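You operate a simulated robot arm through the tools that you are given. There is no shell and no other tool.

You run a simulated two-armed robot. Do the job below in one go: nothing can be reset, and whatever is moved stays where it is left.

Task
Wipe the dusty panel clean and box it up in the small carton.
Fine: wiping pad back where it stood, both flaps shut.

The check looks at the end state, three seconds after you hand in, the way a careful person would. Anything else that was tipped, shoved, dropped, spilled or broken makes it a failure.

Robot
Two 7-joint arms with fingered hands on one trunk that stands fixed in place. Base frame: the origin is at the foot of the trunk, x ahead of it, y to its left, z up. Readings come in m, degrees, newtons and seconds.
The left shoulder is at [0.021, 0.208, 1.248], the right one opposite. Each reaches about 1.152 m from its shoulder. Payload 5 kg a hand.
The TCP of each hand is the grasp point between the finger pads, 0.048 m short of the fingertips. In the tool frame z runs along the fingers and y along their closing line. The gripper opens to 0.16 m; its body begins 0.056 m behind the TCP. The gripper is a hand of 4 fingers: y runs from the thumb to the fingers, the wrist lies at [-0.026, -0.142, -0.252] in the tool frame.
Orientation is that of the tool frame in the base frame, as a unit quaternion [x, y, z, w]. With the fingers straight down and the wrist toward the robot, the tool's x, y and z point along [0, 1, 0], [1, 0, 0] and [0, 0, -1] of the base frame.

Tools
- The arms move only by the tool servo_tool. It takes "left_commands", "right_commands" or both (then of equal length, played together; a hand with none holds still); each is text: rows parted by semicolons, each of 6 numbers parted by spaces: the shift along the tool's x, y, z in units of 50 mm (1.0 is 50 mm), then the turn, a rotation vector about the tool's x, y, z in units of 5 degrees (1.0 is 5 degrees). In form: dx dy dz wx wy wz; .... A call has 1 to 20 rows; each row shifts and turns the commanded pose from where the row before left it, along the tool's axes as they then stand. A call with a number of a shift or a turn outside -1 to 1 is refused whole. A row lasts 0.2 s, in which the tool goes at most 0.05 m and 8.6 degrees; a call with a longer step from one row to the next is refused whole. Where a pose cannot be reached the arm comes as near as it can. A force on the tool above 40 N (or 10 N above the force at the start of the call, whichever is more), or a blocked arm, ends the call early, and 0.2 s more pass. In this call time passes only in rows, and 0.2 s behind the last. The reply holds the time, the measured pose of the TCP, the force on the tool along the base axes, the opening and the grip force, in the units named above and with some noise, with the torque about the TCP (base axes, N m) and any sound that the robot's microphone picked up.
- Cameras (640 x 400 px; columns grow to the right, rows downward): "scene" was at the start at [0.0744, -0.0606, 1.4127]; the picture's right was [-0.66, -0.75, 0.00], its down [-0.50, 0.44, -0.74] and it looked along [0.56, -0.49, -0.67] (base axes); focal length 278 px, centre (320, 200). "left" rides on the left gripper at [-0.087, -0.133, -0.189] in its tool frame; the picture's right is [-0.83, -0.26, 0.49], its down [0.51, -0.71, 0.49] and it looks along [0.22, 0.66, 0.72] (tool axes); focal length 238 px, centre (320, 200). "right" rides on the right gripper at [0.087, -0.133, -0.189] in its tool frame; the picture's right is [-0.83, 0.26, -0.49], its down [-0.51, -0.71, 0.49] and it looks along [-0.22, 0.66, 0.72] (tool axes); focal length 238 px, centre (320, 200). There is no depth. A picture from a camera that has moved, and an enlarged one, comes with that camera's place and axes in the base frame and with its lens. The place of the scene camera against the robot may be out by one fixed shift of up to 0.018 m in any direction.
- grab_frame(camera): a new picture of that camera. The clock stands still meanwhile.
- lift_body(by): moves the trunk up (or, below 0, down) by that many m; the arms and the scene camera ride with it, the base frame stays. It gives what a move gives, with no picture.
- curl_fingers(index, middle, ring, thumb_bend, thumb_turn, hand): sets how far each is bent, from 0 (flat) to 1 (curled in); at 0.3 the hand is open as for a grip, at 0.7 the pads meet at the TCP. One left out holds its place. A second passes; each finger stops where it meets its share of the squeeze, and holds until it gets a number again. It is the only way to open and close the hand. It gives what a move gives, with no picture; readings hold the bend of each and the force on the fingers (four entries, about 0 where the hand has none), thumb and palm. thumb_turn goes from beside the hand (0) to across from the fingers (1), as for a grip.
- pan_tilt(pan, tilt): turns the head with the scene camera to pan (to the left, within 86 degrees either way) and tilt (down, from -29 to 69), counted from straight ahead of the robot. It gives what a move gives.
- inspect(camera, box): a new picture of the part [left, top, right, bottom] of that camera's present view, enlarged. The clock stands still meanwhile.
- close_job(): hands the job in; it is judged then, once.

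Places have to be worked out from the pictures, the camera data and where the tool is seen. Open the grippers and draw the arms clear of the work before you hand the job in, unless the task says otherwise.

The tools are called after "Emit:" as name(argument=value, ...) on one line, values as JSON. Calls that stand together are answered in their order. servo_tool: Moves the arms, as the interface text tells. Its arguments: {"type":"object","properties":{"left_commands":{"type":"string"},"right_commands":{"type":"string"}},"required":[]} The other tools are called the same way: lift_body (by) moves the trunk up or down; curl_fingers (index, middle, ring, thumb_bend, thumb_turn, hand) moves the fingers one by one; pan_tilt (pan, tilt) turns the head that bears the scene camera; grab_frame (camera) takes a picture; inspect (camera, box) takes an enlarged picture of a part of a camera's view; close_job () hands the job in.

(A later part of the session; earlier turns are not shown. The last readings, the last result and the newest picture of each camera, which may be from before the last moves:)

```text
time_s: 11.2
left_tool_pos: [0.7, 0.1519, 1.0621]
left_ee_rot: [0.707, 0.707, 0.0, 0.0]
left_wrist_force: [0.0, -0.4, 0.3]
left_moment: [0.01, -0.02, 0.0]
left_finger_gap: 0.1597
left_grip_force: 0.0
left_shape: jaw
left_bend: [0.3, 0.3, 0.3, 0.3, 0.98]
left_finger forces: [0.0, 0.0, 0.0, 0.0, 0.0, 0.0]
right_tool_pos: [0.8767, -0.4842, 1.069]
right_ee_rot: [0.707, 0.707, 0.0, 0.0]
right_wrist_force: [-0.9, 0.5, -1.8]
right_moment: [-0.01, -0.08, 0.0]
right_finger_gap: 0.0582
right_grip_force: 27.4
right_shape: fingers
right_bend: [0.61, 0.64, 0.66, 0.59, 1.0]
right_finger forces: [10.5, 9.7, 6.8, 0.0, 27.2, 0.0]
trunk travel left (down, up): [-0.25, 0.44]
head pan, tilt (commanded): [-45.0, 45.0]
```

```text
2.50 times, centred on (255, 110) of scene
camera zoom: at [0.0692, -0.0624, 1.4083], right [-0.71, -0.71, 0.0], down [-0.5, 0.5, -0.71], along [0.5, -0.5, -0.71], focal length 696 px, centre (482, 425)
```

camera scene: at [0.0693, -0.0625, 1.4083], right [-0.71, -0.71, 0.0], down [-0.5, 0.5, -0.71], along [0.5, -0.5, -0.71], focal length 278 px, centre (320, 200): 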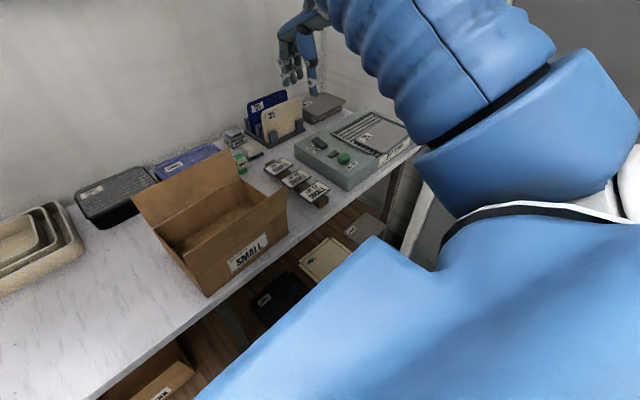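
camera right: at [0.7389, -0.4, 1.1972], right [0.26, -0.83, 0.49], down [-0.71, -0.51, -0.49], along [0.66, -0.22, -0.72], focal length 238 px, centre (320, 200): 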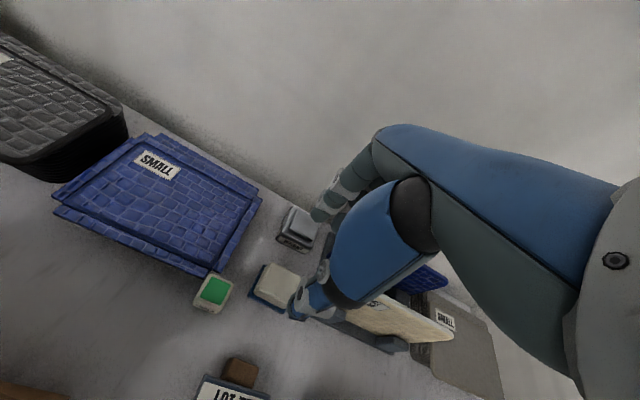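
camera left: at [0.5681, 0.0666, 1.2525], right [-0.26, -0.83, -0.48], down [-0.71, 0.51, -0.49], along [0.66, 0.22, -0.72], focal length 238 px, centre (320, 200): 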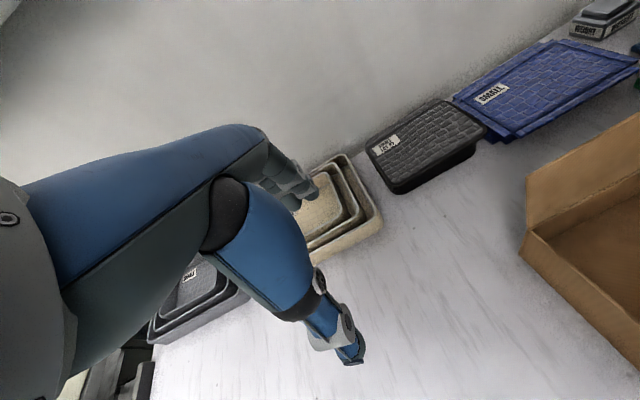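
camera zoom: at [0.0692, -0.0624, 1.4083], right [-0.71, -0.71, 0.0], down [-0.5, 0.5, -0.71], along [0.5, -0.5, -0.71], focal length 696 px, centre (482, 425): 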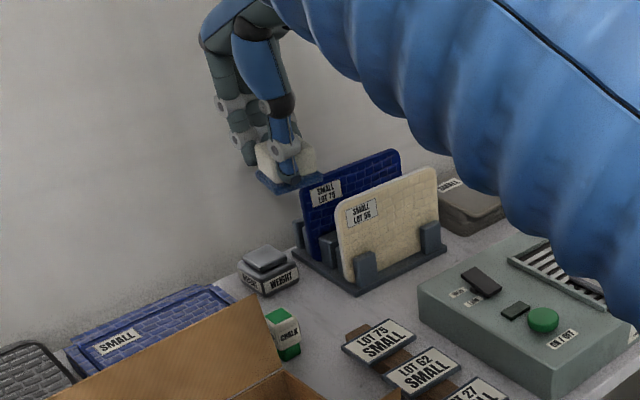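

The pad is held firmly and level. I'll carry it high over the blower to above the lot 62 panel.

Emit:
servo_tool(right_commands="-0.63 -0.6 0 0 0 0; -0.63 -0.6 0 0 0 0; -0.63 -0.6 0 0 0 0; -0.63 -0.6 0 0 0 0; -0.63 -0.6 0 0 0 0; -0.63 -0.6 0 0 0 0; -0.63 -0.6 0 0 0 0; -0.63 -0.6 0 0 0 0; -0.63 -0.6 0 0 0 0; -0.63 -0.6 0 0 0 0; -0.63 -0.6 0 0 0 0")

Emit:
grab_frame(camera="right")

Emit:
grab_frame(camera="scene")

```text
time_s: 13.6
left_tool_pos: [0.6981, 0.1501, 1.0626]
left_ee_rot: [0.708, 0.707, 0.001, 0.0]
left_wrist_force: [-0.5, -1.4, 1.2]
left_moment: [0.15, -0.07, 0.01]
left_finger_gap: 0.1596
left_grip_force: 0.0
left_shape: jaw
left_bend: [0.3, 0.3, 0.3, 0.3, 0.98]
left_finger forces: [0.0, 0.1, 0.0, 0.1, 0.1, 0.0]
right_tool_pos: [0.5445, -0.8322, 1.0685]
right_ee_rot: [0.707, 0.708, 0.002, 0.0]
right_wrist_force: [0.2, -0.5, 0.5]
right_moment: [0.05, 0.09, 0.06]
right_finger_gap: 0.0586
right_grip_force: 26.9
right_shape: fingers
right_bend: [0.61, 0.64, 0.66, 0.59, 1.0]
right_finger forces: [10.5, 9.7, 6.7, 0.0, 27.1, 0.1]
trunk travel left (down, up): [-0.25, 0.44]
head pan, tilt (commanded): [-45.0, 45.0]
```

```text
taken
camera right: at [0.4105, -0.7459, 1.2564], right [0.26, -0.83, 0.49], down [-0.71, -0.51, -0.49], along [0.66, -0.22, -0.72], focal length 238 px, centre (320, 200)
```

right: 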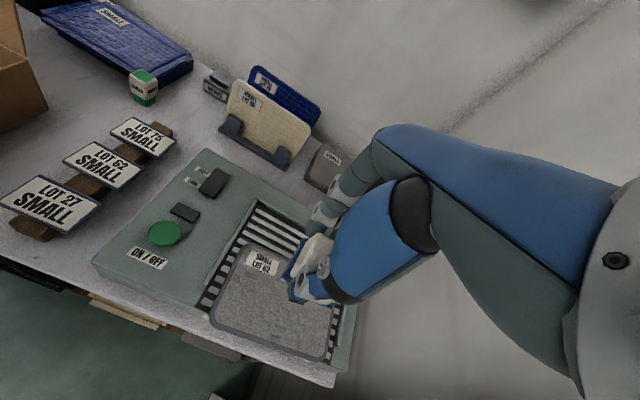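

```text
taken
camera scene: at [0.0682, -0.0644, 1.4083], right [-0.71, -0.71, 0.0], down [-0.5, 0.5, -0.71], along [0.5, -0.5, -0.71], focal length 278 px, centre (320, 200)
```

scene: 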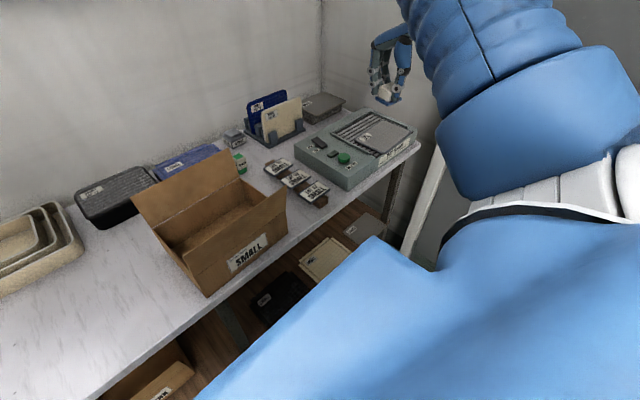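

The right camera now sees the panel well; zooming to measure its corners and the rails.

Emit:
inspect(camera="right", box=[180, 190, 380, 400])

Emit:
inspect(camera="scene", box=[330, 60, 430, 170])

```text
1.90 times, centred on (280, 295) of right
camera zoom: at [0.4105, -0.7459, 1.2564], right [0.26, -0.83, 0.49], down [-0.71, -0.51, -0.49], along [0.66, -0.22, -0.72], focal length 454 px, centre (396, 19)
```

zoom: 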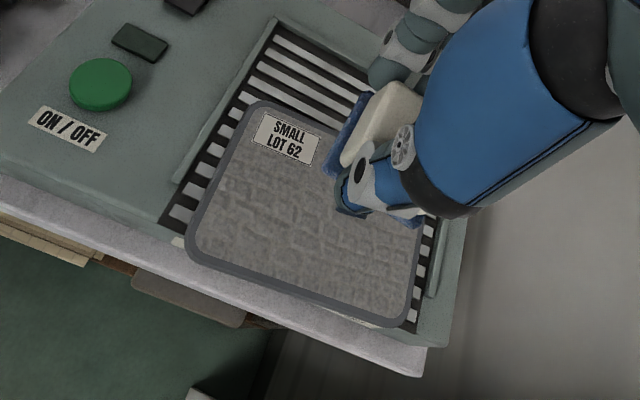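

```text
3.64 times, centred on (380, 115) of scene
camera zoom: at [0.0682, -0.0644, 1.4083], right [-0.71, -0.71, 0.0], down [-0.5, 0.5, -0.71], along [0.5, -0.5, -0.71], focal length 1013 px, centre (102, 509)
```

zoom: 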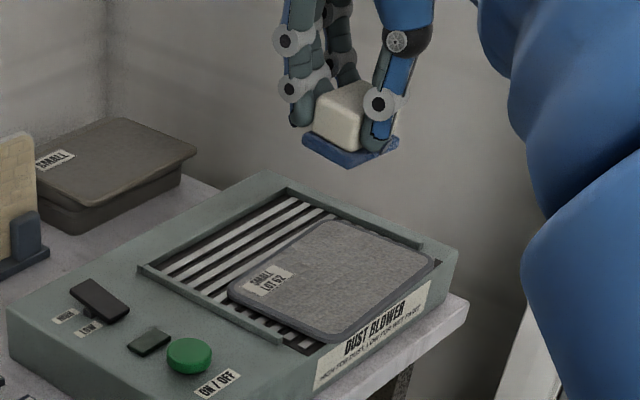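

Panel corners: near-left ≈ (0.468, −0.773), far-left ≈ (0.598, −0.768), near-right ≈ (0.477, −0.963), so 0.13 × 0.19 m with ~2° yaw, between side rails. I'll turn the pad ~8° to align, move over the near-left corner and go down to just above contact.

Emit:
servo_tool(right_commands="0 0 0 0 0 -0.8; 0 0 0 0 0 -0.8; 0.6 -0.375 0 0 0 0; 0.6 -0.375 0 0 0 0; 0 0 0.8 0 0 0; 0 0 0.8 0 0 0; 0 0 0.6 0 0 0")

Emit:
inspect(camera="right", box=[180, 190, 400, 400])

Emit:
inspect(camera="scene", box=[330, 60, 430, 170])

```text
time_s: 15.2
left_tool_pos: [0.7014, 0.151, 1.0626]
left_ee_rot: [0.707, 0.707, 0.0, -0.001]
left_wrist_force: [-0.1, -1.3, 0.7]
left_moment: [0.07, 0.05, 0.02]
left_finger_gap: 0.1596
left_grip_force: 0.1
left_shape: jaw
left_bend: [0.3, 0.3, 0.3, 0.3, 0.98]
left_finger forces: [0.0, 0.0, 0.1, 0.0, 0.0, 0.1]
right_tool_pos: [0.5042, -0.7773, 0.9576]
right_ee_rot: [0.656, 0.755, 0.001, -0.001]
right_wrist_force: [-0.3, -0.5, -1.0]
right_moment: [0.09, -0.01, 0.01]
right_finger_gap: 0.0584
right_grip_force: 27.0
right_shape: fingers
right_bend: [0.61, 0.64, 0.66, 0.59, 1.0]
right_finger forces: [10.5, 9.5, 6.6, 0.0, 26.7, 0.0]
trunk travel left (down, up): [-0.25, 0.44]
head pan, tilt (commanded): [-45.0, 45.0]
```

```text
1.90 times, centred on (290, 295) of right
camera zoom: at [0.3595, -0.7098, 1.1455], right [0.37, -0.79, 0.49], down [-0.63, -0.6, -0.49], along [0.68, -0.13, -0.72], focal length 454 px, centre (377, 19)
```

zoom: 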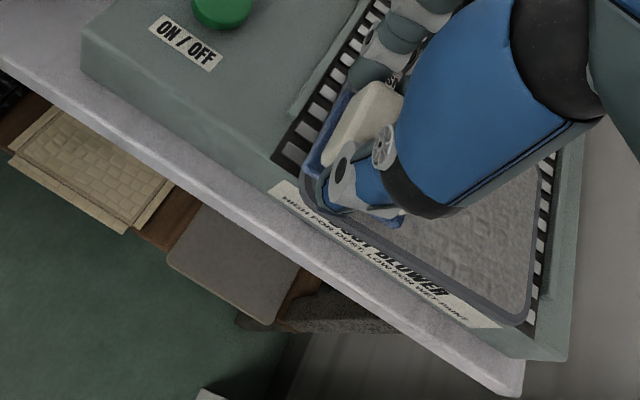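

```text
3.64 times, centred on (380, 115) of scene
camera zoom: at [0.07, -0.0637, 1.4082], right [-0.71, -0.71, 0.0], down [-0.5, 0.5, -0.71], along [0.5, -0.5, -0.71], focal length 1013 px, centre (102, 509)
```

zoom: 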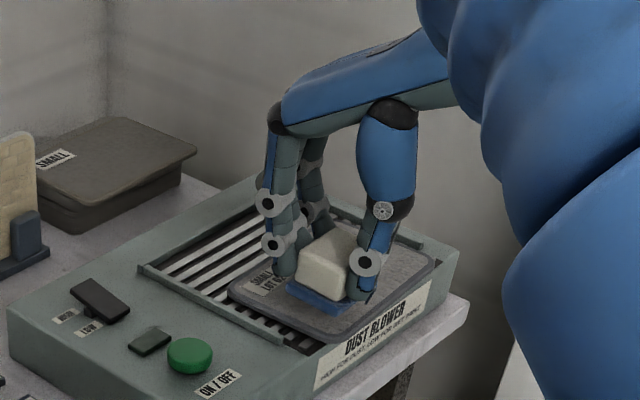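

The pad hovers above the near-left corner, aligned with the panel. I'll go down in small steps, watching the force.

Emit:
servo_tool(right_commands="0 -0.06 0.4 0 0 0; 0 -0.03 0.14 0 0 0")

```text
time_s: 15.8
left_tool_pos: [0.7006, 0.1512, 1.0636]
left_ee_rot: [0.707, 0.707, 0.0, -0.001]
left_wrist_force: [-0.5, 0.0, -0.8]
left_moment: [-0.05, 0.0, 0.02]
left_finger_gap: 0.1598
left_grip_force: 0.0
left_shape: jaw
left_bend: [0.3, 0.3, 0.3, 0.3, 0.98]
left_finger forces: [0.0, 0.1, 0.0, 0.1, 0.0, 0.0]
right_tool_pos: [0.497, -0.7763, 0.9333]
right_ee_rot: [0.656, 0.755, -0.001, 0.001]
right_wrist_force: [0.4, 0.3, -0.5]
right_moment: [0.0, 0.0, 0.0]
right_finger_gap: 0.0581
right_grip_force: 27.1
right_shape: fingers
right_bend: [0.61, 0.64, 0.66, 0.59, 1.0]
right_finger forces: [10.7, 9.5, 6.8, 0.0, 26.8, 0.0]
trunk travel left (down, up): [-0.25, 0.44]
head pan, tilt (commanded): [-45.0, 45.0]
```

No contact yet at TCP z 0.933; going down 5 mm more.

Emit:
servo_tool(right_commands="0 0 0.1 0 0 0")

Emit:
inspect(camera="scene", box=[365, 110, 425, 160])

```text
time_s: 16.2
left_tool_pos: [0.6989, 0.1511, 1.0628]
left_ee_rot: [0.707, 0.707, 0.0, 0.0]
left_wrist_force: [0.3, 1.0, 0.4]
left_moment: [-0.01, -0.01, -0.02]
left_finger_gap: 0.1597
left_grip_force: 0.1
left_shape: jaw
left_bend: [0.3, 0.3, 0.3, 0.3, 0.98]
left_finger forces: [0.1, 0.0, 0.0, 0.0, 0.0, 0.0]
right_tool_pos: [0.497, -0.7766, 0.9275]
right_ee_rot: [0.656, 0.755, 0.0, 0.0]
right_wrist_force: [-0.9, -1.0, 1.7]
right_moment: [-0.03, 0.07, 0.0]
right_finger_gap: 0.0583
right_grip_force: 27.0
right_shape: fingers
right_bend: [0.61, 0.64, 0.66, 0.59, 1.0]
right_finger forces: [10.8, 9.6, 6.8, 0.1, 26.8, 0.0]
trunk travel left (down, up): [-0.25, 0.44]
head pan, tilt (commanded): [-45.0, 45.0]
```

```text
8.00 times, centred on (395, 135) of scene
camera zoom: at [0.069, -0.0625, 1.4084], right [-0.71, -0.71, 0.0], down [-0.5, 0.5, -0.71], along [0.5, -0.5, -0.71], focal length 2228 px, centre (-280, 720)
```

zoom: 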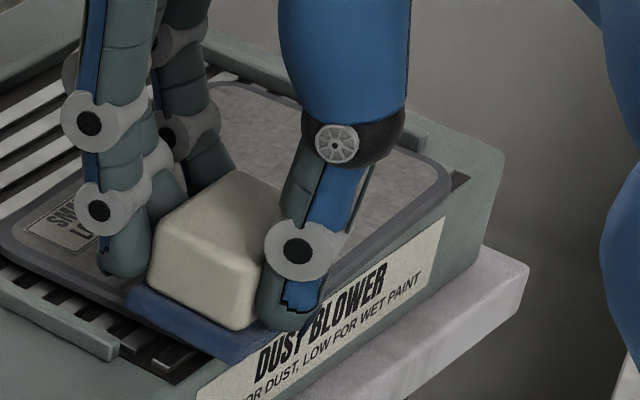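

Almost touching (force z 1.7 N, noise about 1 N). Another 3 mm.

Emit:
servo_tool(right_commands="0 0 0.06 0 0 0")

```text
time_s: 16.6
left_tool_pos: [0.6991, 0.1528, 1.0631]
left_ee_rot: [0.707, 0.707, 0.0, 0.0]
left_wrist_force: [-0.4, 0.3, -0.7]
left_moment: [-0.01, -0.02, 0.0]
left_finger_gap: 0.1596
left_grip_force: 0.2
left_shape: jaw
left_bend: [0.3, 0.3, 0.3, 0.3, 0.98]
left_finger forces: [0.0, 0.0, 0.2, 0.1, 0.0, 0.1]
right_tool_pos: [0.4968, -0.7766, 0.9263]
right_ee_rot: [0.656, 0.755, 0.0, 0.001]
right_wrist_force: [-1.6, -0.5, 15.1]
right_moment: [0.01, 0.33, -0.01]
right_finger_gap: 0.0581
right_grip_force: 28.0
right_shape: fingers
right_bend: [0.61, 0.64, 0.66, 0.59, 1.0]
right_finger forces: [11.0, 9.7, 6.7, 0.0, 27.9, 0.0]
trunk travel left (down, up): [-0.25, 0.44]
head pan, tilt (commanded): [-45.0, 45.0]
```

Contact at TCP z ≈ 0.926 with about 15 N. I'll ease 1 mm and make the first stroke toward −y (towards the close right rail).

Emit:
servo_tool(right_commands="0 0 -0.015 0 0 0; -0.269 -0.026 0 0 0 0; -0.269 -0.026 0 0 0 0; -0.269 -0.026 0 0 0 0; -0.269 -0.026 0 0 0 0; -0.269 -0.026 0 0 0 0; -0.269 -0.026 0 0 0 0; -0.269 -0.026 0 0 0 0; -0.269 -0.026 0 0 0 0; -0.269 -0.026 0 0 0 0; -0.269 -0.026 0 0 0 0")

Emit:
inspect(camera="scene", box=[350, 100, 430, 165])

Emit:
inspect(camera="right", box=[180, 190, 400, 400])

```text
time_s: 19.0
left_tool_pos: [0.6983, 0.1642, 1.0612]
left_ee_rot: [0.706, 0.708, -0.004, 0.006]
left_wrist_force: [-0.4, -1.0, 0.2]
left_moment: [0.11, 0.0, 0.05]
left_finger_gap: 0.1596
left_grip_force: 0.0
left_shape: jaw
left_bend: [0.3, 0.3, 0.3, 0.3, 0.98]
left_finger forces: [0.0, 0.0, 0.1, 0.1, 0.0, 0.0]
right_tool_pos: [0.5001, -0.8927, 0.9268]
right_ee_rot: [0.658, 0.753, 0.003, -0.003]
right_wrist_force: [4.1, -5.0, 16.9]
right_moment: [-0.25, 0.1, 0.02]
right_finger_gap: 0.0577
right_grip_force: 30.3
right_shape: fingers
right_bend: [0.6, 0.64, 0.66, 0.6, 0.99]
right_finger forces: [13.1, 11.2, 8.1, 0.0, 27.7, 0.2]
trunk travel left (down, up): [-0.25, 0.44]
head pan, tilt (commanded): [-45.0, 45.0]
```

```text
6.15 times, centred on (390, 132) of scene
camera zoom: at [0.0667, -0.0427, 1.4077], right [-0.7, -0.71, 0.01], down [-0.5, 0.49, -0.71], along [0.5, -0.51, -0.7], focal length 1714 px, centre (-111, 615)
```

zoom: 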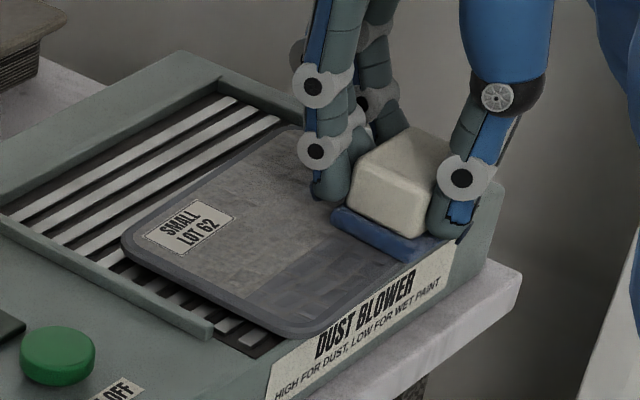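

```text
1.90 times, centred on (290, 295) of right
camera zoom: at [0.3559, -0.8256, 1.1152], right [0.37, -0.8, 0.48], down [-0.64, -0.59, -0.5], along [0.68, -0.12, -0.72], focal length 454 px, centre (377, 19)
```

zoom: 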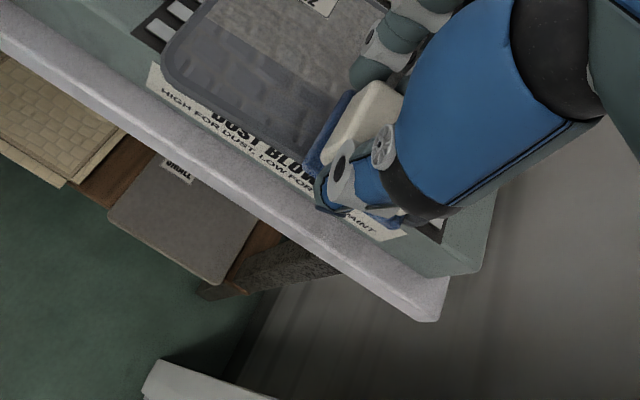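

The stroke clears dust, exposing slate, but the left hand and head camera shifted ~2 cm sideways, so the right arm seems to be pushing on something. I'll look before any further move.

Emit:
grab_frame(camera="scene")

Emit:
grab_frame(camera="right")

Emit:
grab_frame(camera="left")

```text
taken
camera scene: at [0.0667, -0.0427, 1.4077], right [-0.7, -0.71, 0.01], down [-0.5, 0.49, -0.71], along [0.5, -0.51, -0.7], focal length 278 px, centre (320, 200)
```

scene: 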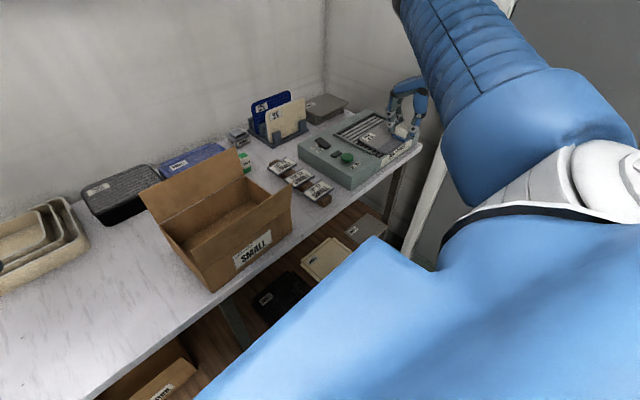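

```text
taken
camera right: at [0.3559, -0.8256, 1.1152], right [0.37, -0.8, 0.48], down [-0.64, -0.59, -0.5], along [0.68, -0.12, -0.72], focal length 238 px, centre (320, 200)
```

right: 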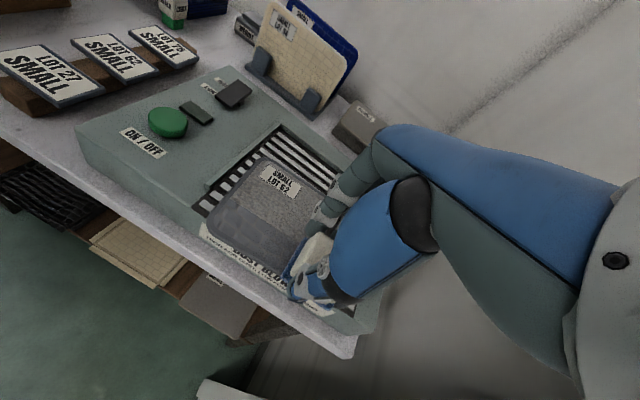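

```text
taken
camera left: at [0.5657, 0.0798, 1.2516], right [-0.26, -0.84, -0.48], down [-0.71, 0.5, -0.5], along [0.66, 0.21, -0.72], focal length 238 px, centre (320, 200)
```

left: 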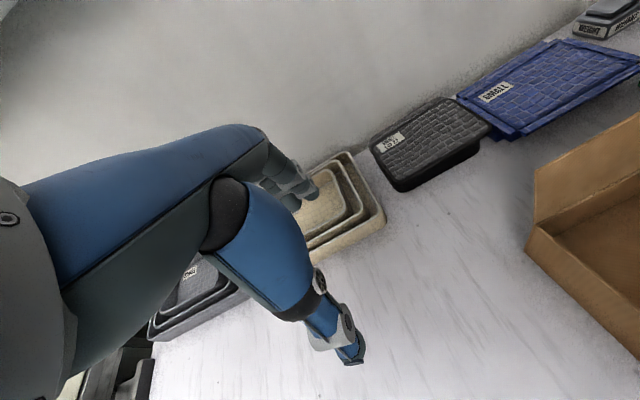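

I'll lift the pad off the panel a little first, then check whether the lean goes away.

Emit:
servo_tool(right_commands="0 0 -0.2 0 0 0; 0 0 -0.2 0 0 0")

Emit:
pan_tilt(pan=-80, tilt=20)

Emit:
grab_frame(camera="scene")

```text
time_s: 19.8
left_tool_pos: [0.7024, 0.1569, 1.064]
left_ee_rot: [0.709, 0.705, -0.005, 0.007]
left_wrist_force: [-0.4, 1.9, -0.6]
left_moment: [-0.13, -0.07, -0.01]
left_finger_gap: 0.1598
left_grip_force: 0.1
left_shape: jaw
left_bend: [0.3, 0.3, 0.3, 0.3, 0.97]
left_finger forces: [0.0, 0.0, 0.0, 0.0, 0.0, 0.0]
right_tool_pos: [0.502, -0.8848, 0.9353]
right_ee_rot: [0.66, 0.751, 0.017, -0.013]
right_wrist_force: [1.0, -0.7, -0.8]
right_moment: [-0.02, -0.05, 0.01]
right_finger_gap: 0.0584
right_grip_force: 27.6
right_shape: fingers
right_bend: [0.6, 0.64, 0.66, 0.59, 0.99]
right_finger forces: [11.3, 9.4, 6.9, 0.1, 27.6, 0.0]
trunk travel left (down, up): [-0.25, 0.44]
head pan, tilt (commanded): [-45.0, 45.0]
stopped in row 2 (right hand): the arm was blocked; the commanded pose is now the measured one
```

```text
time_s: 20.8
left_tool_pos: [0.7011, 0.1583, 1.0621]
left_ee_rot: [0.708, 0.707, -0.005, 0.006]
left_wrist_force: [-0.2, -1.1, -1.0]
left_moment: [0.02, -0.03, 0.0]
left_finger_gap: 0.1601
left_grip_force: 0.1
left_shape: jaw
left_bend: [0.3, 0.3, 0.3, 0.3, 0.97]
left_finger forces: [0.0, 0.0, 0.1, 0.0, 0.0, 0.0]
right_tool_pos: [0.5022, -0.885, 0.9356]
right_ee_rot: [0.66, 0.751, 0.015, -0.011]
right_wrist_force: [-0.4, -0.4, -1.3]
right_moment: [-0.01, -0.04, 0.01]
right_finger_gap: 0.0579
right_grip_force: 27.8
right_shape: fingers
right_bend: [0.6, 0.64, 0.66, 0.59, 0.99]
right_finger forces: [11.3, 9.3, 6.9, 0.0, 27.7, 0.0]
trunk travel left (down, up): [-0.25, 0.44]
head pan, tilt (commanded): [-80.0, 20.0]
```

```text
taken
camera scene: at [0.0278, -0.0775, 1.4481], right [-0.98, -0.18, 0.0], down [-0.06, 0.32, -0.94], along [0.17, -0.93, -0.33], focal length 278 px, centre (320, 200)
```

scene: 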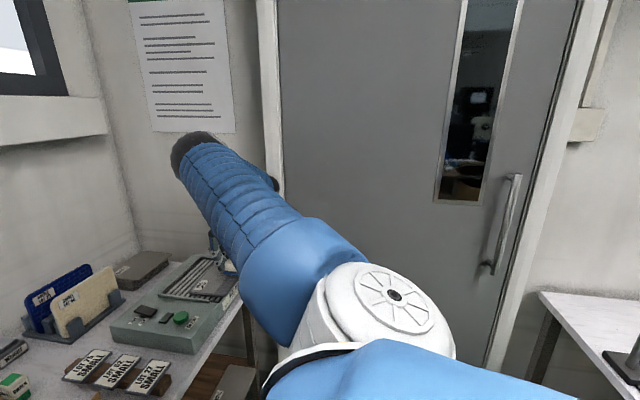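

The elbow sticks out towards the right wall and the arm reports being blocked. I'll zoom on the elbow to see whether it touches the wall/door frame.

Emit:
inspect(camera="scene", box=[120, 100, 320, 300])

Emit:
grab_frame(camera="right")

```text
2.00 times, centred on (220, 200) of scene
camera zoom: at [0.0278, -0.0775, 1.4481], right [-0.98, -0.18, 0.0], down [-0.06, 0.32, -0.94], along [0.17, -0.93, -0.33], focal length 557 px, centre (520, 200)
```

zoom: 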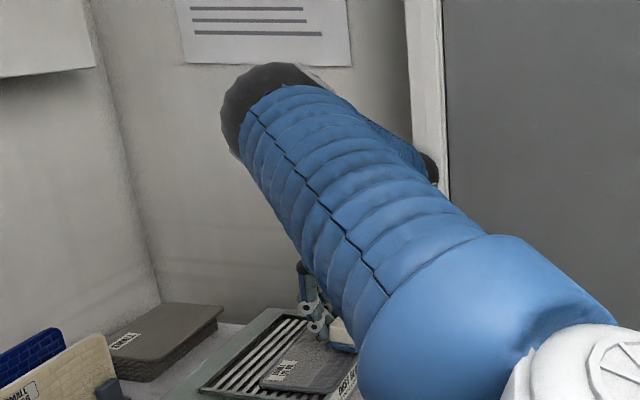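

```text
taken
camera right: at [0.3586, -0.8234, 1.1268], right [0.36, -0.81, 0.46], down [-0.64, -0.57, -0.52], along [0.68, -0.1, -0.72], focal length 238 px, centre (320, 200)
```

right: 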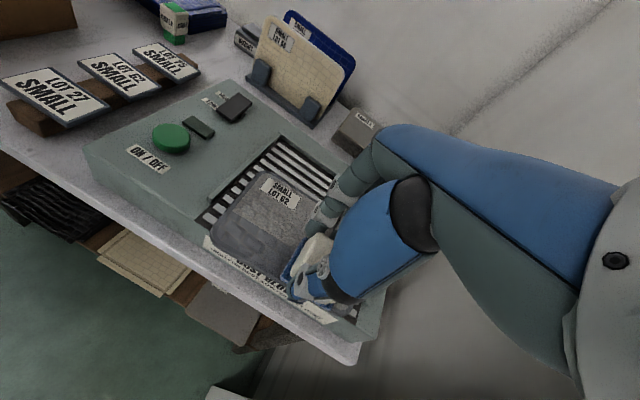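

The wrist (≈ y −0.93) is wedged against the right wall, which leans the body; the yaw I added made it worse. I'll back away: up and toward +y.

Emit:
servo_tool(right_commands="0.3 0 -0.3 0 0 0; 0.5 0 -0.4 0 0 0; 0.7 0 -0.4 0 0 0")

Emit:
pan_tilt(pan=-45, tilt=45)

Emit:
inspect(camera="scene", box=[330, 80, 430, 165])

```text
time_s: 21.6
left_tool_pos: [0.7039, 0.1549, 1.0615]
left_ee_rot: [0.706, 0.708, -0.003, 0.0]
left_wrist_force: [1.2, 2.9, -2.0]
left_moment: [-0.43, 0.16, -0.03]
left_finger_gap: 0.1598
left_grip_force: 0.1
left_shape: jaw
left_bend: [0.3, 0.3, 0.3, 0.3, 0.97]
left_finger forces: [0.1, 0.1, 0.0, 0.1, 0.0, 0.0]
right_tool_pos: [0.4961, -0.8248, 0.9859]
right_ee_rot: [0.659, 0.752, 0.017, -0.014]
right_wrist_force: [1.7, 1.7, -0.2]
right_moment: [-0.23, 0.15, 0.01]
right_finger_gap: 0.0583
right_grip_force: 27.2
right_shape: fingers
right_bend: [0.6, 0.64, 0.66, 0.59, 0.99]
right_finger forces: [11.5, 9.2, 6.8, 0.0, 27.6, 0.0]
trunk travel left (down, up): [-0.25, 0.44]
head pan, tilt (commanded): [-80.0, 20.0]
```

```text
time_s: 22.6
left_tool_pos: [0.7024, 0.1445, 1.0634]
left_ee_rot: [0.707, 0.707, 0.0, 0.0]
left_wrist_force: [0.6, 0.4, -0.5]
left_moment: [-0.03, -0.01, 0.02]
left_finger_gap: 0.1598
left_grip_force: 0.0
left_shape: jaw
left_bend: [0.3, 0.3, 0.3, 0.3, 0.97]
left_finger forces: [0.0, 0.0, 0.0, 0.0, 0.0, 0.1]
right_tool_pos: [0.4912, -0.8292, 0.9816]
right_ee_rot: [0.661, 0.75, 0.019, -0.015]
right_wrist_force: [0.2, -0.6, -0.3]
right_moment: [0.01, -0.01, 0.01]
right_finger_gap: 0.0584
right_grip_force: 27.3
right_shape: fingers
right_bend: [0.6, 0.64, 0.66, 0.59, 0.99]
right_finger forces: [11.4, 9.2, 6.8, 0.0, 27.5, 0.1]
trunk travel left (down, up): [-0.25, 0.44]
head pan, tilt (commanded): [-45.0, 45.0]
```

```text
4.71 times, centred on (380, 122) of scene
camera zoom: at [0.0694, -0.0624, 1.4084], right [-0.71, -0.71, 0.0], down [-0.5, 0.5, -0.71], along [0.5, -0.5, -0.71], focal length 1310 px, centre (38, 565)
```

zoom: 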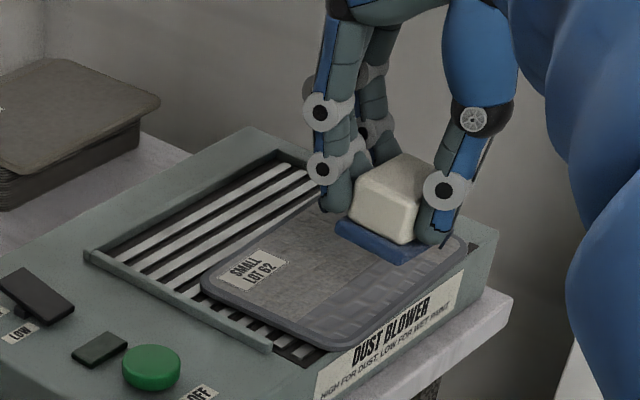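

The lean is gone and the panel hasn't moved. I'll raise a bit, level the hand, and yaw it clockwise ~88° so the wrist comes from the left, away from the wall.

Emit:
servo_tool(right_commands="0.2 0 -0.5 0.1 -0.55 0; 0.2 0 -0.4 0 0 0; 0 0 0 0 0 0.98; 0 0 0 0 0 0.98; 0 0 0 0 0 0.98; 0 0 0 0 0 0.98; 0 0 0 0 0 0.98; 0 0 0 0 0 0.98; 0 0 0 0 0 0.98; 0 0 0 0 0 0.98; 0 0 0 0 0 0.98")

Emit:
grab_frame(camera="scene")

```text
time_s: 25.0
left_tool_pos: [0.7015, 0.1461, 1.0634]
left_ee_rot: [0.708, 0.706, 0.0, 0.0]
left_wrist_force: [0.2, 0.1, 0.8]
left_moment: [-0.02, 0.0, -0.01]
left_finger_gap: 0.16
left_grip_force: 0.1
left_shape: jaw
left_bend: [0.3, 0.3, 0.3, 0.3, 0.97]
left_finger forces: [0.1, 0.0, 0.0, 0.0, 0.0, 0.0]
right_tool_pos: [0.4874, -0.8112, 1.029]
right_ee_rot: [0.895, 0.446, -0.001, 0.001]
right_wrist_force: [0.2, -0.1, -0.6]
right_moment: [0.01, 0.01, -0.03]
right_finger_gap: 0.0586
right_grip_force: 27.4
right_shape: fingers
right_bend: [0.6, 0.64, 0.66, 0.59, 0.99]
right_finger forces: [11.3, 9.1, 6.8, 0.0, 27.2, 0.0]
trunk travel left (down, up): [-0.25, 0.44]
head pan, tilt (commanded): [-45.0, 45.0]
```

```text
taken
camera scene: at [0.0693, -0.0623, 1.4083], right [-0.71, -0.71, 0.0], down [-0.5, 0.5, -0.71], along [0.5, -0.5, -0.71], focal length 278 px, centre (320, 200)
```

scene: 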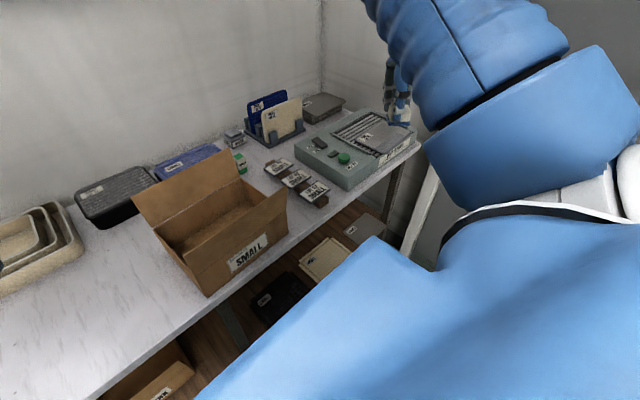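

Yaw is now −37° and level. Continuing the turn to about −81°.

Emit:
servo_tool(right_commands="0 0 0 0 0 0.98; 0 0 0 0 0 0.98; 0 0 0 0 0 0.98; 0 0 0 0 0 0.98; 0 0 0 0 0 0.98; 0 0 0 0 0 0.98; 0 0 0 0 0 0.98; 0 0 0 0 0 0.98; 0 0 0 0 0 0.98")

Emit:
grab_frame(camera="right")

Emit:
inspect(camera="scene", box=[330, 50, 430, 165])

```text
time_s: 27.0
left_tool_pos: [0.7027, 0.1457, 1.0627]
left_ee_rot: [0.708, 0.707, 0.0, 0.0]
left_wrist_force: [1.1, 0.2, -0.1]
left_moment: [0.0, 0.04, -0.01]
left_finger_gap: 0.1599
left_grip_force: 0.1
left_shape: jaw
left_bend: [0.3, 0.3, 0.3, 0.3, 0.97]
left_finger forces: [0.1, 0.0, 0.0, 0.1, 0.0, 0.1]
right_tool_pos: [0.4881, -0.8111, 1.0297]
right_ee_rot: [0.997, 0.077, -0.001, 0.001]
right_wrist_force: [1.0, -0.2, 0.1]
right_moment: [0.03, 0.0, -0.03]
right_finger_gap: 0.0581
right_grip_force: 26.7
right_shape: fingers
right_bend: [0.6, 0.64, 0.66, 0.6, 0.99]
right_finger forces: [11.3, 9.1, 6.7, 0.0, 27.0, 0.0]
trunk travel left (down, up): [-0.25, 0.44]
head pan, tilt (commanded): [-45.0, 45.0]
```

```text
taken
camera right: at [0.5528, -0.666, 1.2167], right [-0.78, -0.38, 0.49], down [-0.61, 0.62, -0.49], along [-0.11, -0.68, -0.72], focal length 238 px, centre (320, 200)
```

right: 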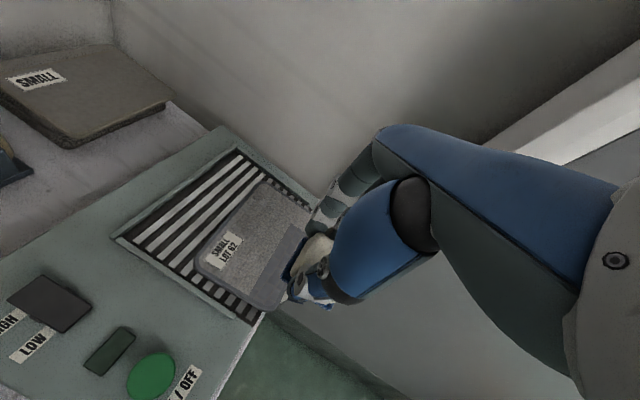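

```text
3.48 times, centred on (380, 108) of scene
camera zoom: at [0.0701, -0.0624, 1.4082], right [-0.71, -0.71, 0.0], down [-0.5, 0.5, -0.71], along [0.5, -0.5, -0.71], focal length 969 px, centre (111, 522)
```

zoom: 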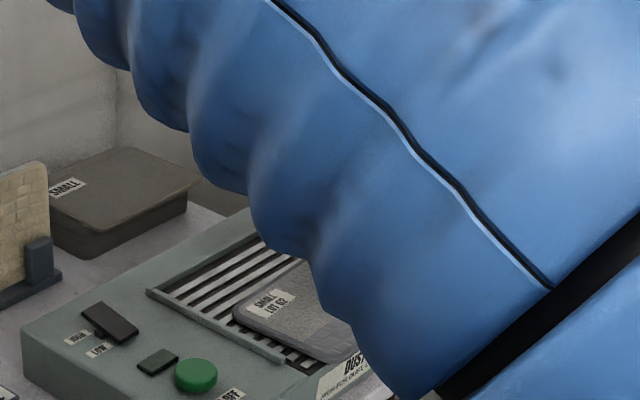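

Yaw is −81° now and the right camera sees the panel well. Zooming to get the panel and pad position from this side.

Emit:
inspect(camera="right", box=[170, 150, 370, 330])

```text
2.22 times, centred on (270, 240) of right
camera zoom: at [0.5528, -0.666, 1.2167], right [-0.78, -0.38, 0.49], down [-0.61, 0.62, -0.49], along [-0.11, -0.68, -0.72], focal length 530 px, centre (431, 111)
```

zoom: 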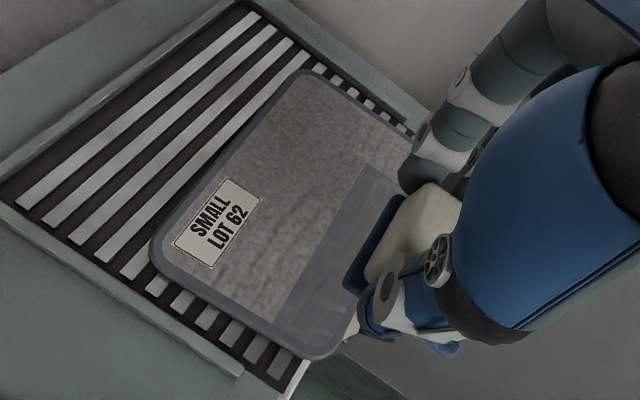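

I have good geometry: the pad is aligned with the panel, centred about (−0.018, +0.008) from the TCP. I'll move over lane A's start (near-left) and go down close to contact.

Emit:
servo_tool(right_commands="0.63 -0.02 0 0 0 0; 0 0 0.7 0 0 0; 0 0 0.7 0 0 0; 0 0 0.5 0 0 0; 0 0 0.1 0 0 0")

Emit:
inspect(camera="right", box=[170, 150, 370, 330])

```text
time_s: 28.2
left_tool_pos: [0.7023, 0.146, 1.064]
left_ee_rot: [0.708, 0.707, 0.0, 0.0]
left_wrist_force: [0.1, 0.5, -0.4]
left_moment: [-0.02, -0.04, -0.02]
left_finger_gap: 0.16
left_grip_force: 0.1
left_shape: jaw
left_bend: [0.3, 0.3, 0.3, 0.3, 0.97]
left_finger forces: [0.0, 0.1, 0.0, 0.1, 0.1, 0.1]
right_tool_pos: [0.5195, -0.8056, 0.9289]
right_ee_rot: [0.997, 0.079, 0.0, 0.001]
right_wrist_force: [-1.2, 0.5, -0.4]
right_moment: [0.0, 0.02, -0.01]
right_finger_gap: 0.0583
right_grip_force: 26.8
right_shape: fingers
right_bend: [0.6, 0.64, 0.66, 0.6, 0.99]
right_finger forces: [11.4, 8.9, 6.6, 0.0, 27.1, 0.0]
trunk travel left (down, up): [-0.25, 0.44]
head pan, tilt (commanded): [-45.0, 45.0]
```

```text
2.22 times, centred on (270, 240) of right
camera zoom: at [0.5835, -0.6604, 1.1162], right [-0.78, -0.38, 0.49], down [-0.61, 0.62, -0.49], along [-0.11, -0.68, -0.72], focal length 530 px, centre (431, 111)
```

zoom: 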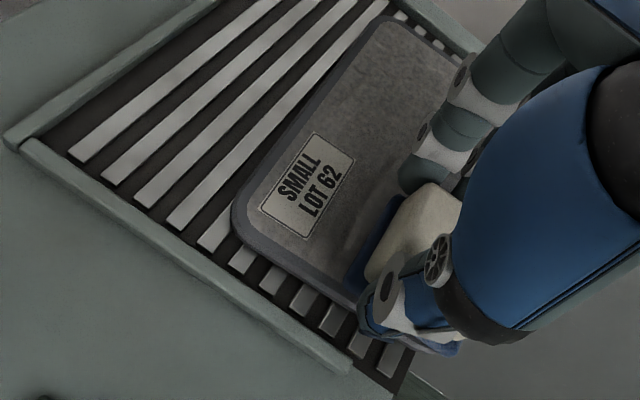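

Positioned over the near-left corner, not yet touching (0.929). Going down in 1–2 mm steps.

Emit:
servo_tool(right_commands="0 0 0.04 0 0 0")

```text
time_s: 28.6
left_tool_pos: [0.7014, 0.1456, 1.0636]
left_ee_rot: [0.708, 0.707, 0.0, 0.0]
left_wrist_force: [-0.2, 0.1, 0.8]
left_moment: [0.0, 0.03, -0.01]
left_finger_gap: 0.1598
left_grip_force: 0.1
left_shape: jaw
left_bend: [0.3, 0.3, 0.3, 0.3, 0.97]
left_finger forces: [0.0, 0.1, 0.1, 0.0, 0.1, 0.0]
right_tool_pos: [0.5186, -0.8055, 0.9276]
right_ee_rot: [0.997, 0.079, 0.0, 0.002]
right_wrist_force: [-0.5, -1.0, 4.0]
right_moment: [0.21, -0.13, 0.0]
right_finger_gap: 0.0582
right_grip_force: 26.8
right_shape: fingers
right_bend: [0.6, 0.64, 0.66, 0.6, 0.99]
right_finger forces: [11.6, 8.9, 6.4, 0.0, 27.3, 0.0]
trunk travel left (down, up): [-0.25, 0.44]
head pan, tilt (commanded): [-45.0, 45.0]
```

Contact at 4 N. I'll add under 1 mm of press and stroke along lane A to the right end.

Emit:
servo_tool(right_commands="0 0 0.015 0 0 0; -0.03 0.27 0 0 0 0; -0.03 0.27 0 0 0 0; -0.03 0.27 0 0 0 0; -0.03 0.27 0 0 0 0; -0.03 0.27 0 0 0 0; -0.03 0.27 0 0 0 0; -0.03 0.27 0 0 0 0; -0.03 0.27 0 0 0 0; -0.03 0.27 0 0 0 0; -0.03 0.25 0 0 0 0")

Emit:
grab_frame(camera="right")

Emit:
grab_frame(camera="scene")

```text
time_s: 31.0
left_tool_pos: [0.7013, 0.1455, 1.0635]
left_ee_rot: [0.707, 0.707, 0.0, -0.001]
left_wrist_force: [0.5, 0.4, 0.8]
left_moment: [0.05, 0.0, -0.02]
left_finger_gap: 0.1597
left_grip_force: 0.1
left_shape: jaw
left_bend: [0.3, 0.3, 0.3, 0.3, 0.97]
left_finger forces: [0.0, 0.0, 0.0, 0.0, 0.0, 0.0]
right_tool_pos: [0.5243, -0.9395, 0.9272]
right_ee_rot: [0.997, 0.079, -0.001, 0.002]
right_wrist_force: [0.3, 1.5, 6.3]
right_moment: [0.47, -0.09, 0.08]
right_finger_gap: 0.0583
right_grip_force: 26.1
right_shape: fingers
right_bend: [0.61, 0.64, 0.66, 0.6, 0.99]
right_finger forces: [10.7, 8.4, 6.7, 0.0, 28.0, 0.0]
trunk travel left (down, up): [-0.25, 0.44]
head pan, tilt (commanded): [-45.0, 45.0]
```

```text
taken
camera right: at [0.5887, -0.7948, 1.1149], right [-0.78, -0.39, 0.49], down [-0.61, 0.62, -0.49], along [-0.11, -0.68, -0.72], focal length 238 px, centre (320, 200)
```

right: 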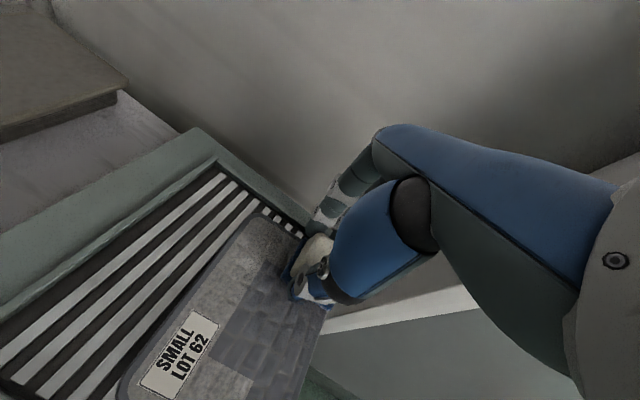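

```text
taken
camera scene: at [0.0688, -0.0623, 1.4084], right [-0.71, -0.71, 0.0], down [-0.5, 0.5, -0.71], along [0.5, -0.5, -0.71], focal length 278 px, centre (320, 200)
```

scene: 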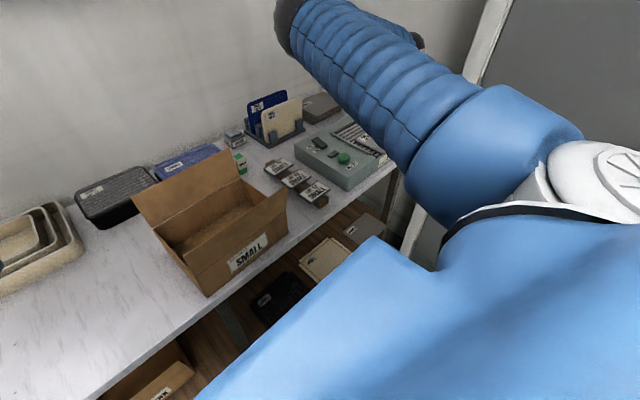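

No lean this time and the lane is clean. Zooming to check how far the dust has been removed on this lane.

Emit:
inspect(camera="right", box=[110, 200, 350, 400])

```text
2.00 times, centred on (230, 300) of right
camera zoom: at [0.5887, -0.7948, 1.1149], right [-0.78, -0.39, 0.49], down [-0.61, 0.62, -0.49], along [-0.11, -0.68, -0.72], focal length 477 px, centre (500, 0)
```

zoom: 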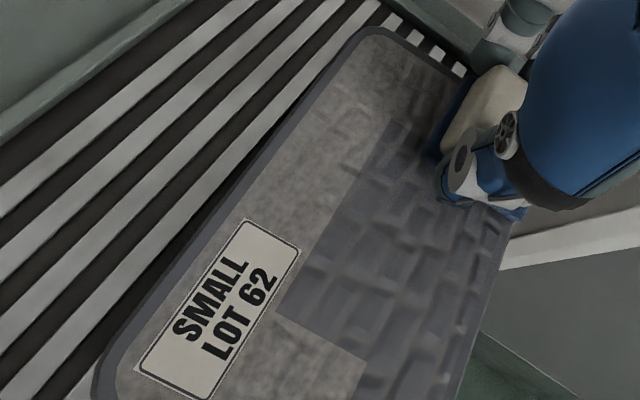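

The lane is clear except its first ~4 cm at the left, where pressure was low. I'll lift 1 cm, shift +x 6 cm to the far lane and come down again.

Emit:
servo_tool(right_commands="0 0 -0.25 0 0 0; 0.59 0.09 0 0 0 0; 0.59 0.09 0 0 0 0; 0 0 0.2 0 0 0; 0 0 0.04 0 0 0")

```text
time_s: 32.2
left_tool_pos: [0.7017, 0.1465, 1.0632]
left_ee_rot: [0.708, 0.707, 0.0, 0.0]
left_wrist_force: [0.1, 0.2, 0.3]
left_moment: [-0.03, -0.04, -0.02]
left_finger_gap: 0.1599
left_grip_force: 0.0
left_shape: jaw
left_bend: [0.3, 0.3, 0.3, 0.3, 0.97]
left_finger forces: [0.0, 0.1, 0.1, 0.1, 0.0, 0.0]
right_tool_pos: [0.5642, -0.9405, 0.928]
right_ee_rot: [0.997, 0.079, 0.0, 0.002]
right_wrist_force: [-0.5, -0.2, 1.8]
right_moment: [0.0, -0.08, -0.01]
right_finger_gap: 0.0581
right_grip_force: 26.7
right_shape: fingers
right_bend: [0.61, 0.64, 0.66, 0.6, 0.99]
right_finger forces: [11.5, 8.7, 6.4, 0.0, 26.5, 0.1]
right hand out of reach, approached as far as the arm can: row 3
trunk travel left (down, up): [-0.25, 0.44]
head pan, tilt (commanded): [-45.0, 45.0]
```

Reach-limited at x = 0.564, but the wiped footprint extends beyond the pad, so this lane should do. I'll press a bit more and stroke back towards +y.

Emit:
servo_tool(right_commands="0 0 0.03 0 0 0; 0.042 -0.269 0 0 0 0; 0.042 -0.269 0 0 0 0; 0.042 -0.269 0 0 0 0; 0.042 -0.269 0 0 0 0; 0.042 -0.269 0 0 0 0; 0.042 -0.269 0 0 0 0; 0.042 -0.269 0 0 0 0; 0.042 -0.269 0 0 0 0; 0.042 -0.269 0 0 0 0; 0.042 -0.269 0 0 0 0")

Emit:
grab_frame(camera="right")

Emit:
inspect(camera="scene", box=[300, 90, 440, 180])

```text
time_s: 34.6
left_tool_pos: [0.7026, 0.1468, 1.0632]
left_ee_rot: [0.708, 0.706, 0.0, -0.001]
left_wrist_force: [0.4, 0.0, -0.6]
left_moment: [-0.05, -0.03, -0.01]
left_finger_gap: 0.1594
left_grip_force: 0.0
left_shape: jaw
left_bend: [0.3, 0.3, 0.3, 0.3, 0.97]
left_finger forces: [0.1, 0.0, 0.0, 0.0, 0.1, 0.0]
right_tool_pos: [0.5645, -0.8027, 0.9267]
right_ee_rot: [0.997, 0.078, -0.001, 0.002]
right_wrist_force: [-0.7, -4.0, 16.5]
right_moment: [0.31, -0.01, 0.02]
right_finger_gap: 0.0581
right_grip_force: 28.1
right_shape: fingers
right_bend: [0.6, 0.64, 0.66, 0.6, 0.99]
right_finger forces: [12.7, 10.2, 7.4, 0.0, 26.5, 0.1]
trunk travel left (down, up): [-0.25, 0.44]
head pan, tilt (commanded): [-45.0, 45.0]
```

```text
taken
camera right: at [0.6285, -0.6576, 1.1141], right [-0.78, -0.38, 0.49], down [-0.61, 0.62, -0.49], along [-0.11, -0.68, -0.72], focal length 238 px, centre (320, 200)
```

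right: 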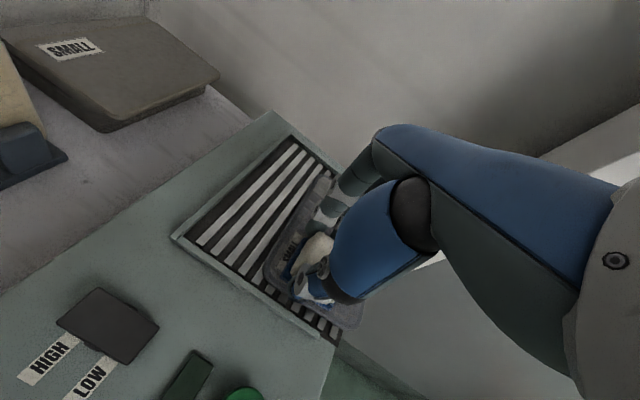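

```text
4.44 times, centred on (370, 135) of scene
camera zoom: at [0.0686, -0.0613, 1.4084], right [-0.71, -0.71, 0.0], down [-0.5, 0.5, -0.71], along [0.5, -0.5, -0.71], focal length 1238 px, centre (98, 489)
```

zoom: 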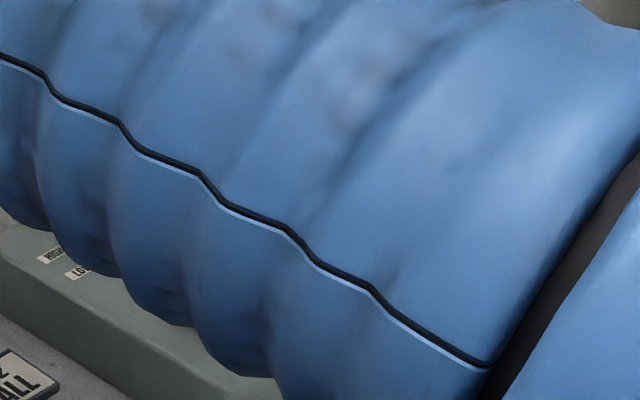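

Stroke done at 16 N. Zooming on the panel to see remaining dust and whether it shifted.

Emit:
inspect(camera="right", box=[220, 160, 400, 350])

```text
2.11 times, centred on (310, 255) of right
camera zoom: at [0.6285, -0.6576, 1.1141], right [-0.78, -0.38, 0.49], down [-0.61, 0.62, -0.49], along [-0.11, -0.68, -0.72], focal length 502 px, centre (341, 84)
```

zoom: 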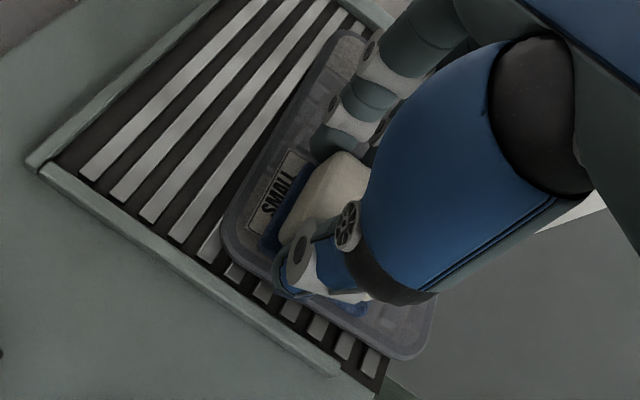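

I'll lift 8 cm and move the hand slightly nearer the front to see the whole face.

Emit:
servo_tool(right_commands="0 0 -0.5 0 0 0; -0.9 0 -0.4 0 0 0; -0.9 0 -0.4 0 0 0; -0.6 0 -0.3 0 0 0")

Emit:
inspect(camera="right", box=[140, 150, 370, 330])

```text
time_s: 35.6
left_tool_pos: [0.7019, 0.1449, 1.0641]
left_ee_rot: [0.708, 0.706, 0.001, 0.001]
left_wrist_force: [-1.5, -0.6, 0.4]
left_moment: [-0.02, -0.05, 0.01]
left_finger_gap: 0.1599
left_grip_force: 0.0
left_shape: jaw
left_bend: [0.3, 0.3, 0.3, 0.3, 0.97]
left_finger forces: [0.0, 0.1, 0.0, 0.1, 0.1, 0.1]
right_tool_pos: [0.4456, -0.8224, 1.005]
right_ee_rot: [0.997, 0.079, -0.001, 0.001]
right_wrist_force: [-0.5, 0.1, -2.2]
right_moment: [-0.03, -0.02, 0.02]
right_finger_gap: 0.0583
right_grip_force: 26.1
right_shape: fingers
right_bend: [0.6, 0.64, 0.66, 0.6, 0.99]
right_finger forces: [11.0, 9.0, 6.2, 0.0, 26.4, 0.0]
trunk travel left (down, up): [-0.25, 0.44]
head pan, tilt (commanded): [-45.0, 45.0]
```

```text
2.22 times, centred on (255, 240) of right
camera zoom: at [0.5096, -0.6772, 1.1932], right [-0.78, -0.39, 0.49], down [-0.61, 0.62, -0.49], along [-0.11, -0.68, -0.72], focal length 530 px, centre (464, 111)
```

zoom: 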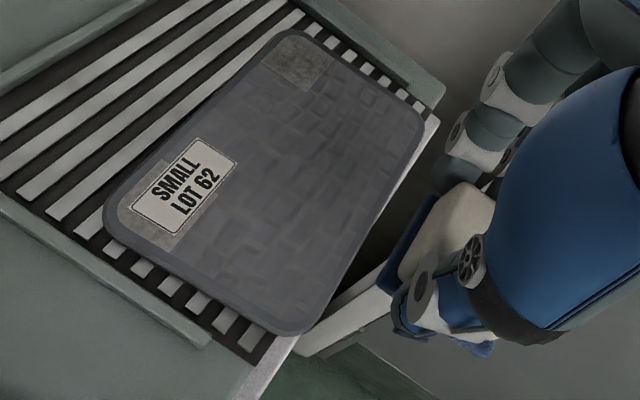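

Almost clean: only a patch at the far-right corner and one at the far-left corner (around the label) remain. I'll go over the far lane and stroke into the far-left corner first.

Emit:
servo_tool(right_commands="0.69 0.35 0 0 0 0; 0.69 0.35 0 0 0 0; 0.69 0.35 0 0 0 0; 0.69 0.35 0 0 0 0; 0 0 0.7 0 0 0; 0 0 0.7 0 0 0")

```text
time_s: 37.0
left_tool_pos: [0.7019, 0.1448, 1.063]
left_ee_rot: [0.707, 0.707, 0.0, 0.0]
left_wrist_force: [-0.4, -0.4, 0.8]
left_moment: [0.03, 0.0, 0.02]
left_finger_gap: 0.1597
left_grip_force: 0.0
left_shape: jaw
left_bend: [0.3, 0.3, 0.3, 0.3, 0.97]
left_finger forces: [0.0, 0.1, 0.1, 0.0, 0.1, 0.1]
right_tool_pos: [0.5667, -0.862, 0.9363]
right_ee_rot: [0.997, 0.079, -0.002, 0.002]
right_wrist_force: [-0.6, 0.3, 0.8]
right_moment: [0.07, -0.02, 0.04]
right_finger_gap: 0.0583
right_grip_force: 26.2
right_shape: fingers
right_bend: [0.6, 0.64, 0.66, 0.6, 0.99]
right_finger forces: [10.9, 8.8, 6.1, 0.0, 26.0, 0.1]
right hand out of reach, approached as far as the arm can: row 4
trunk travel left (down, up): [-0.25, 0.44]
head pan, tilt (commanded): [-45.0, 45.0]
```

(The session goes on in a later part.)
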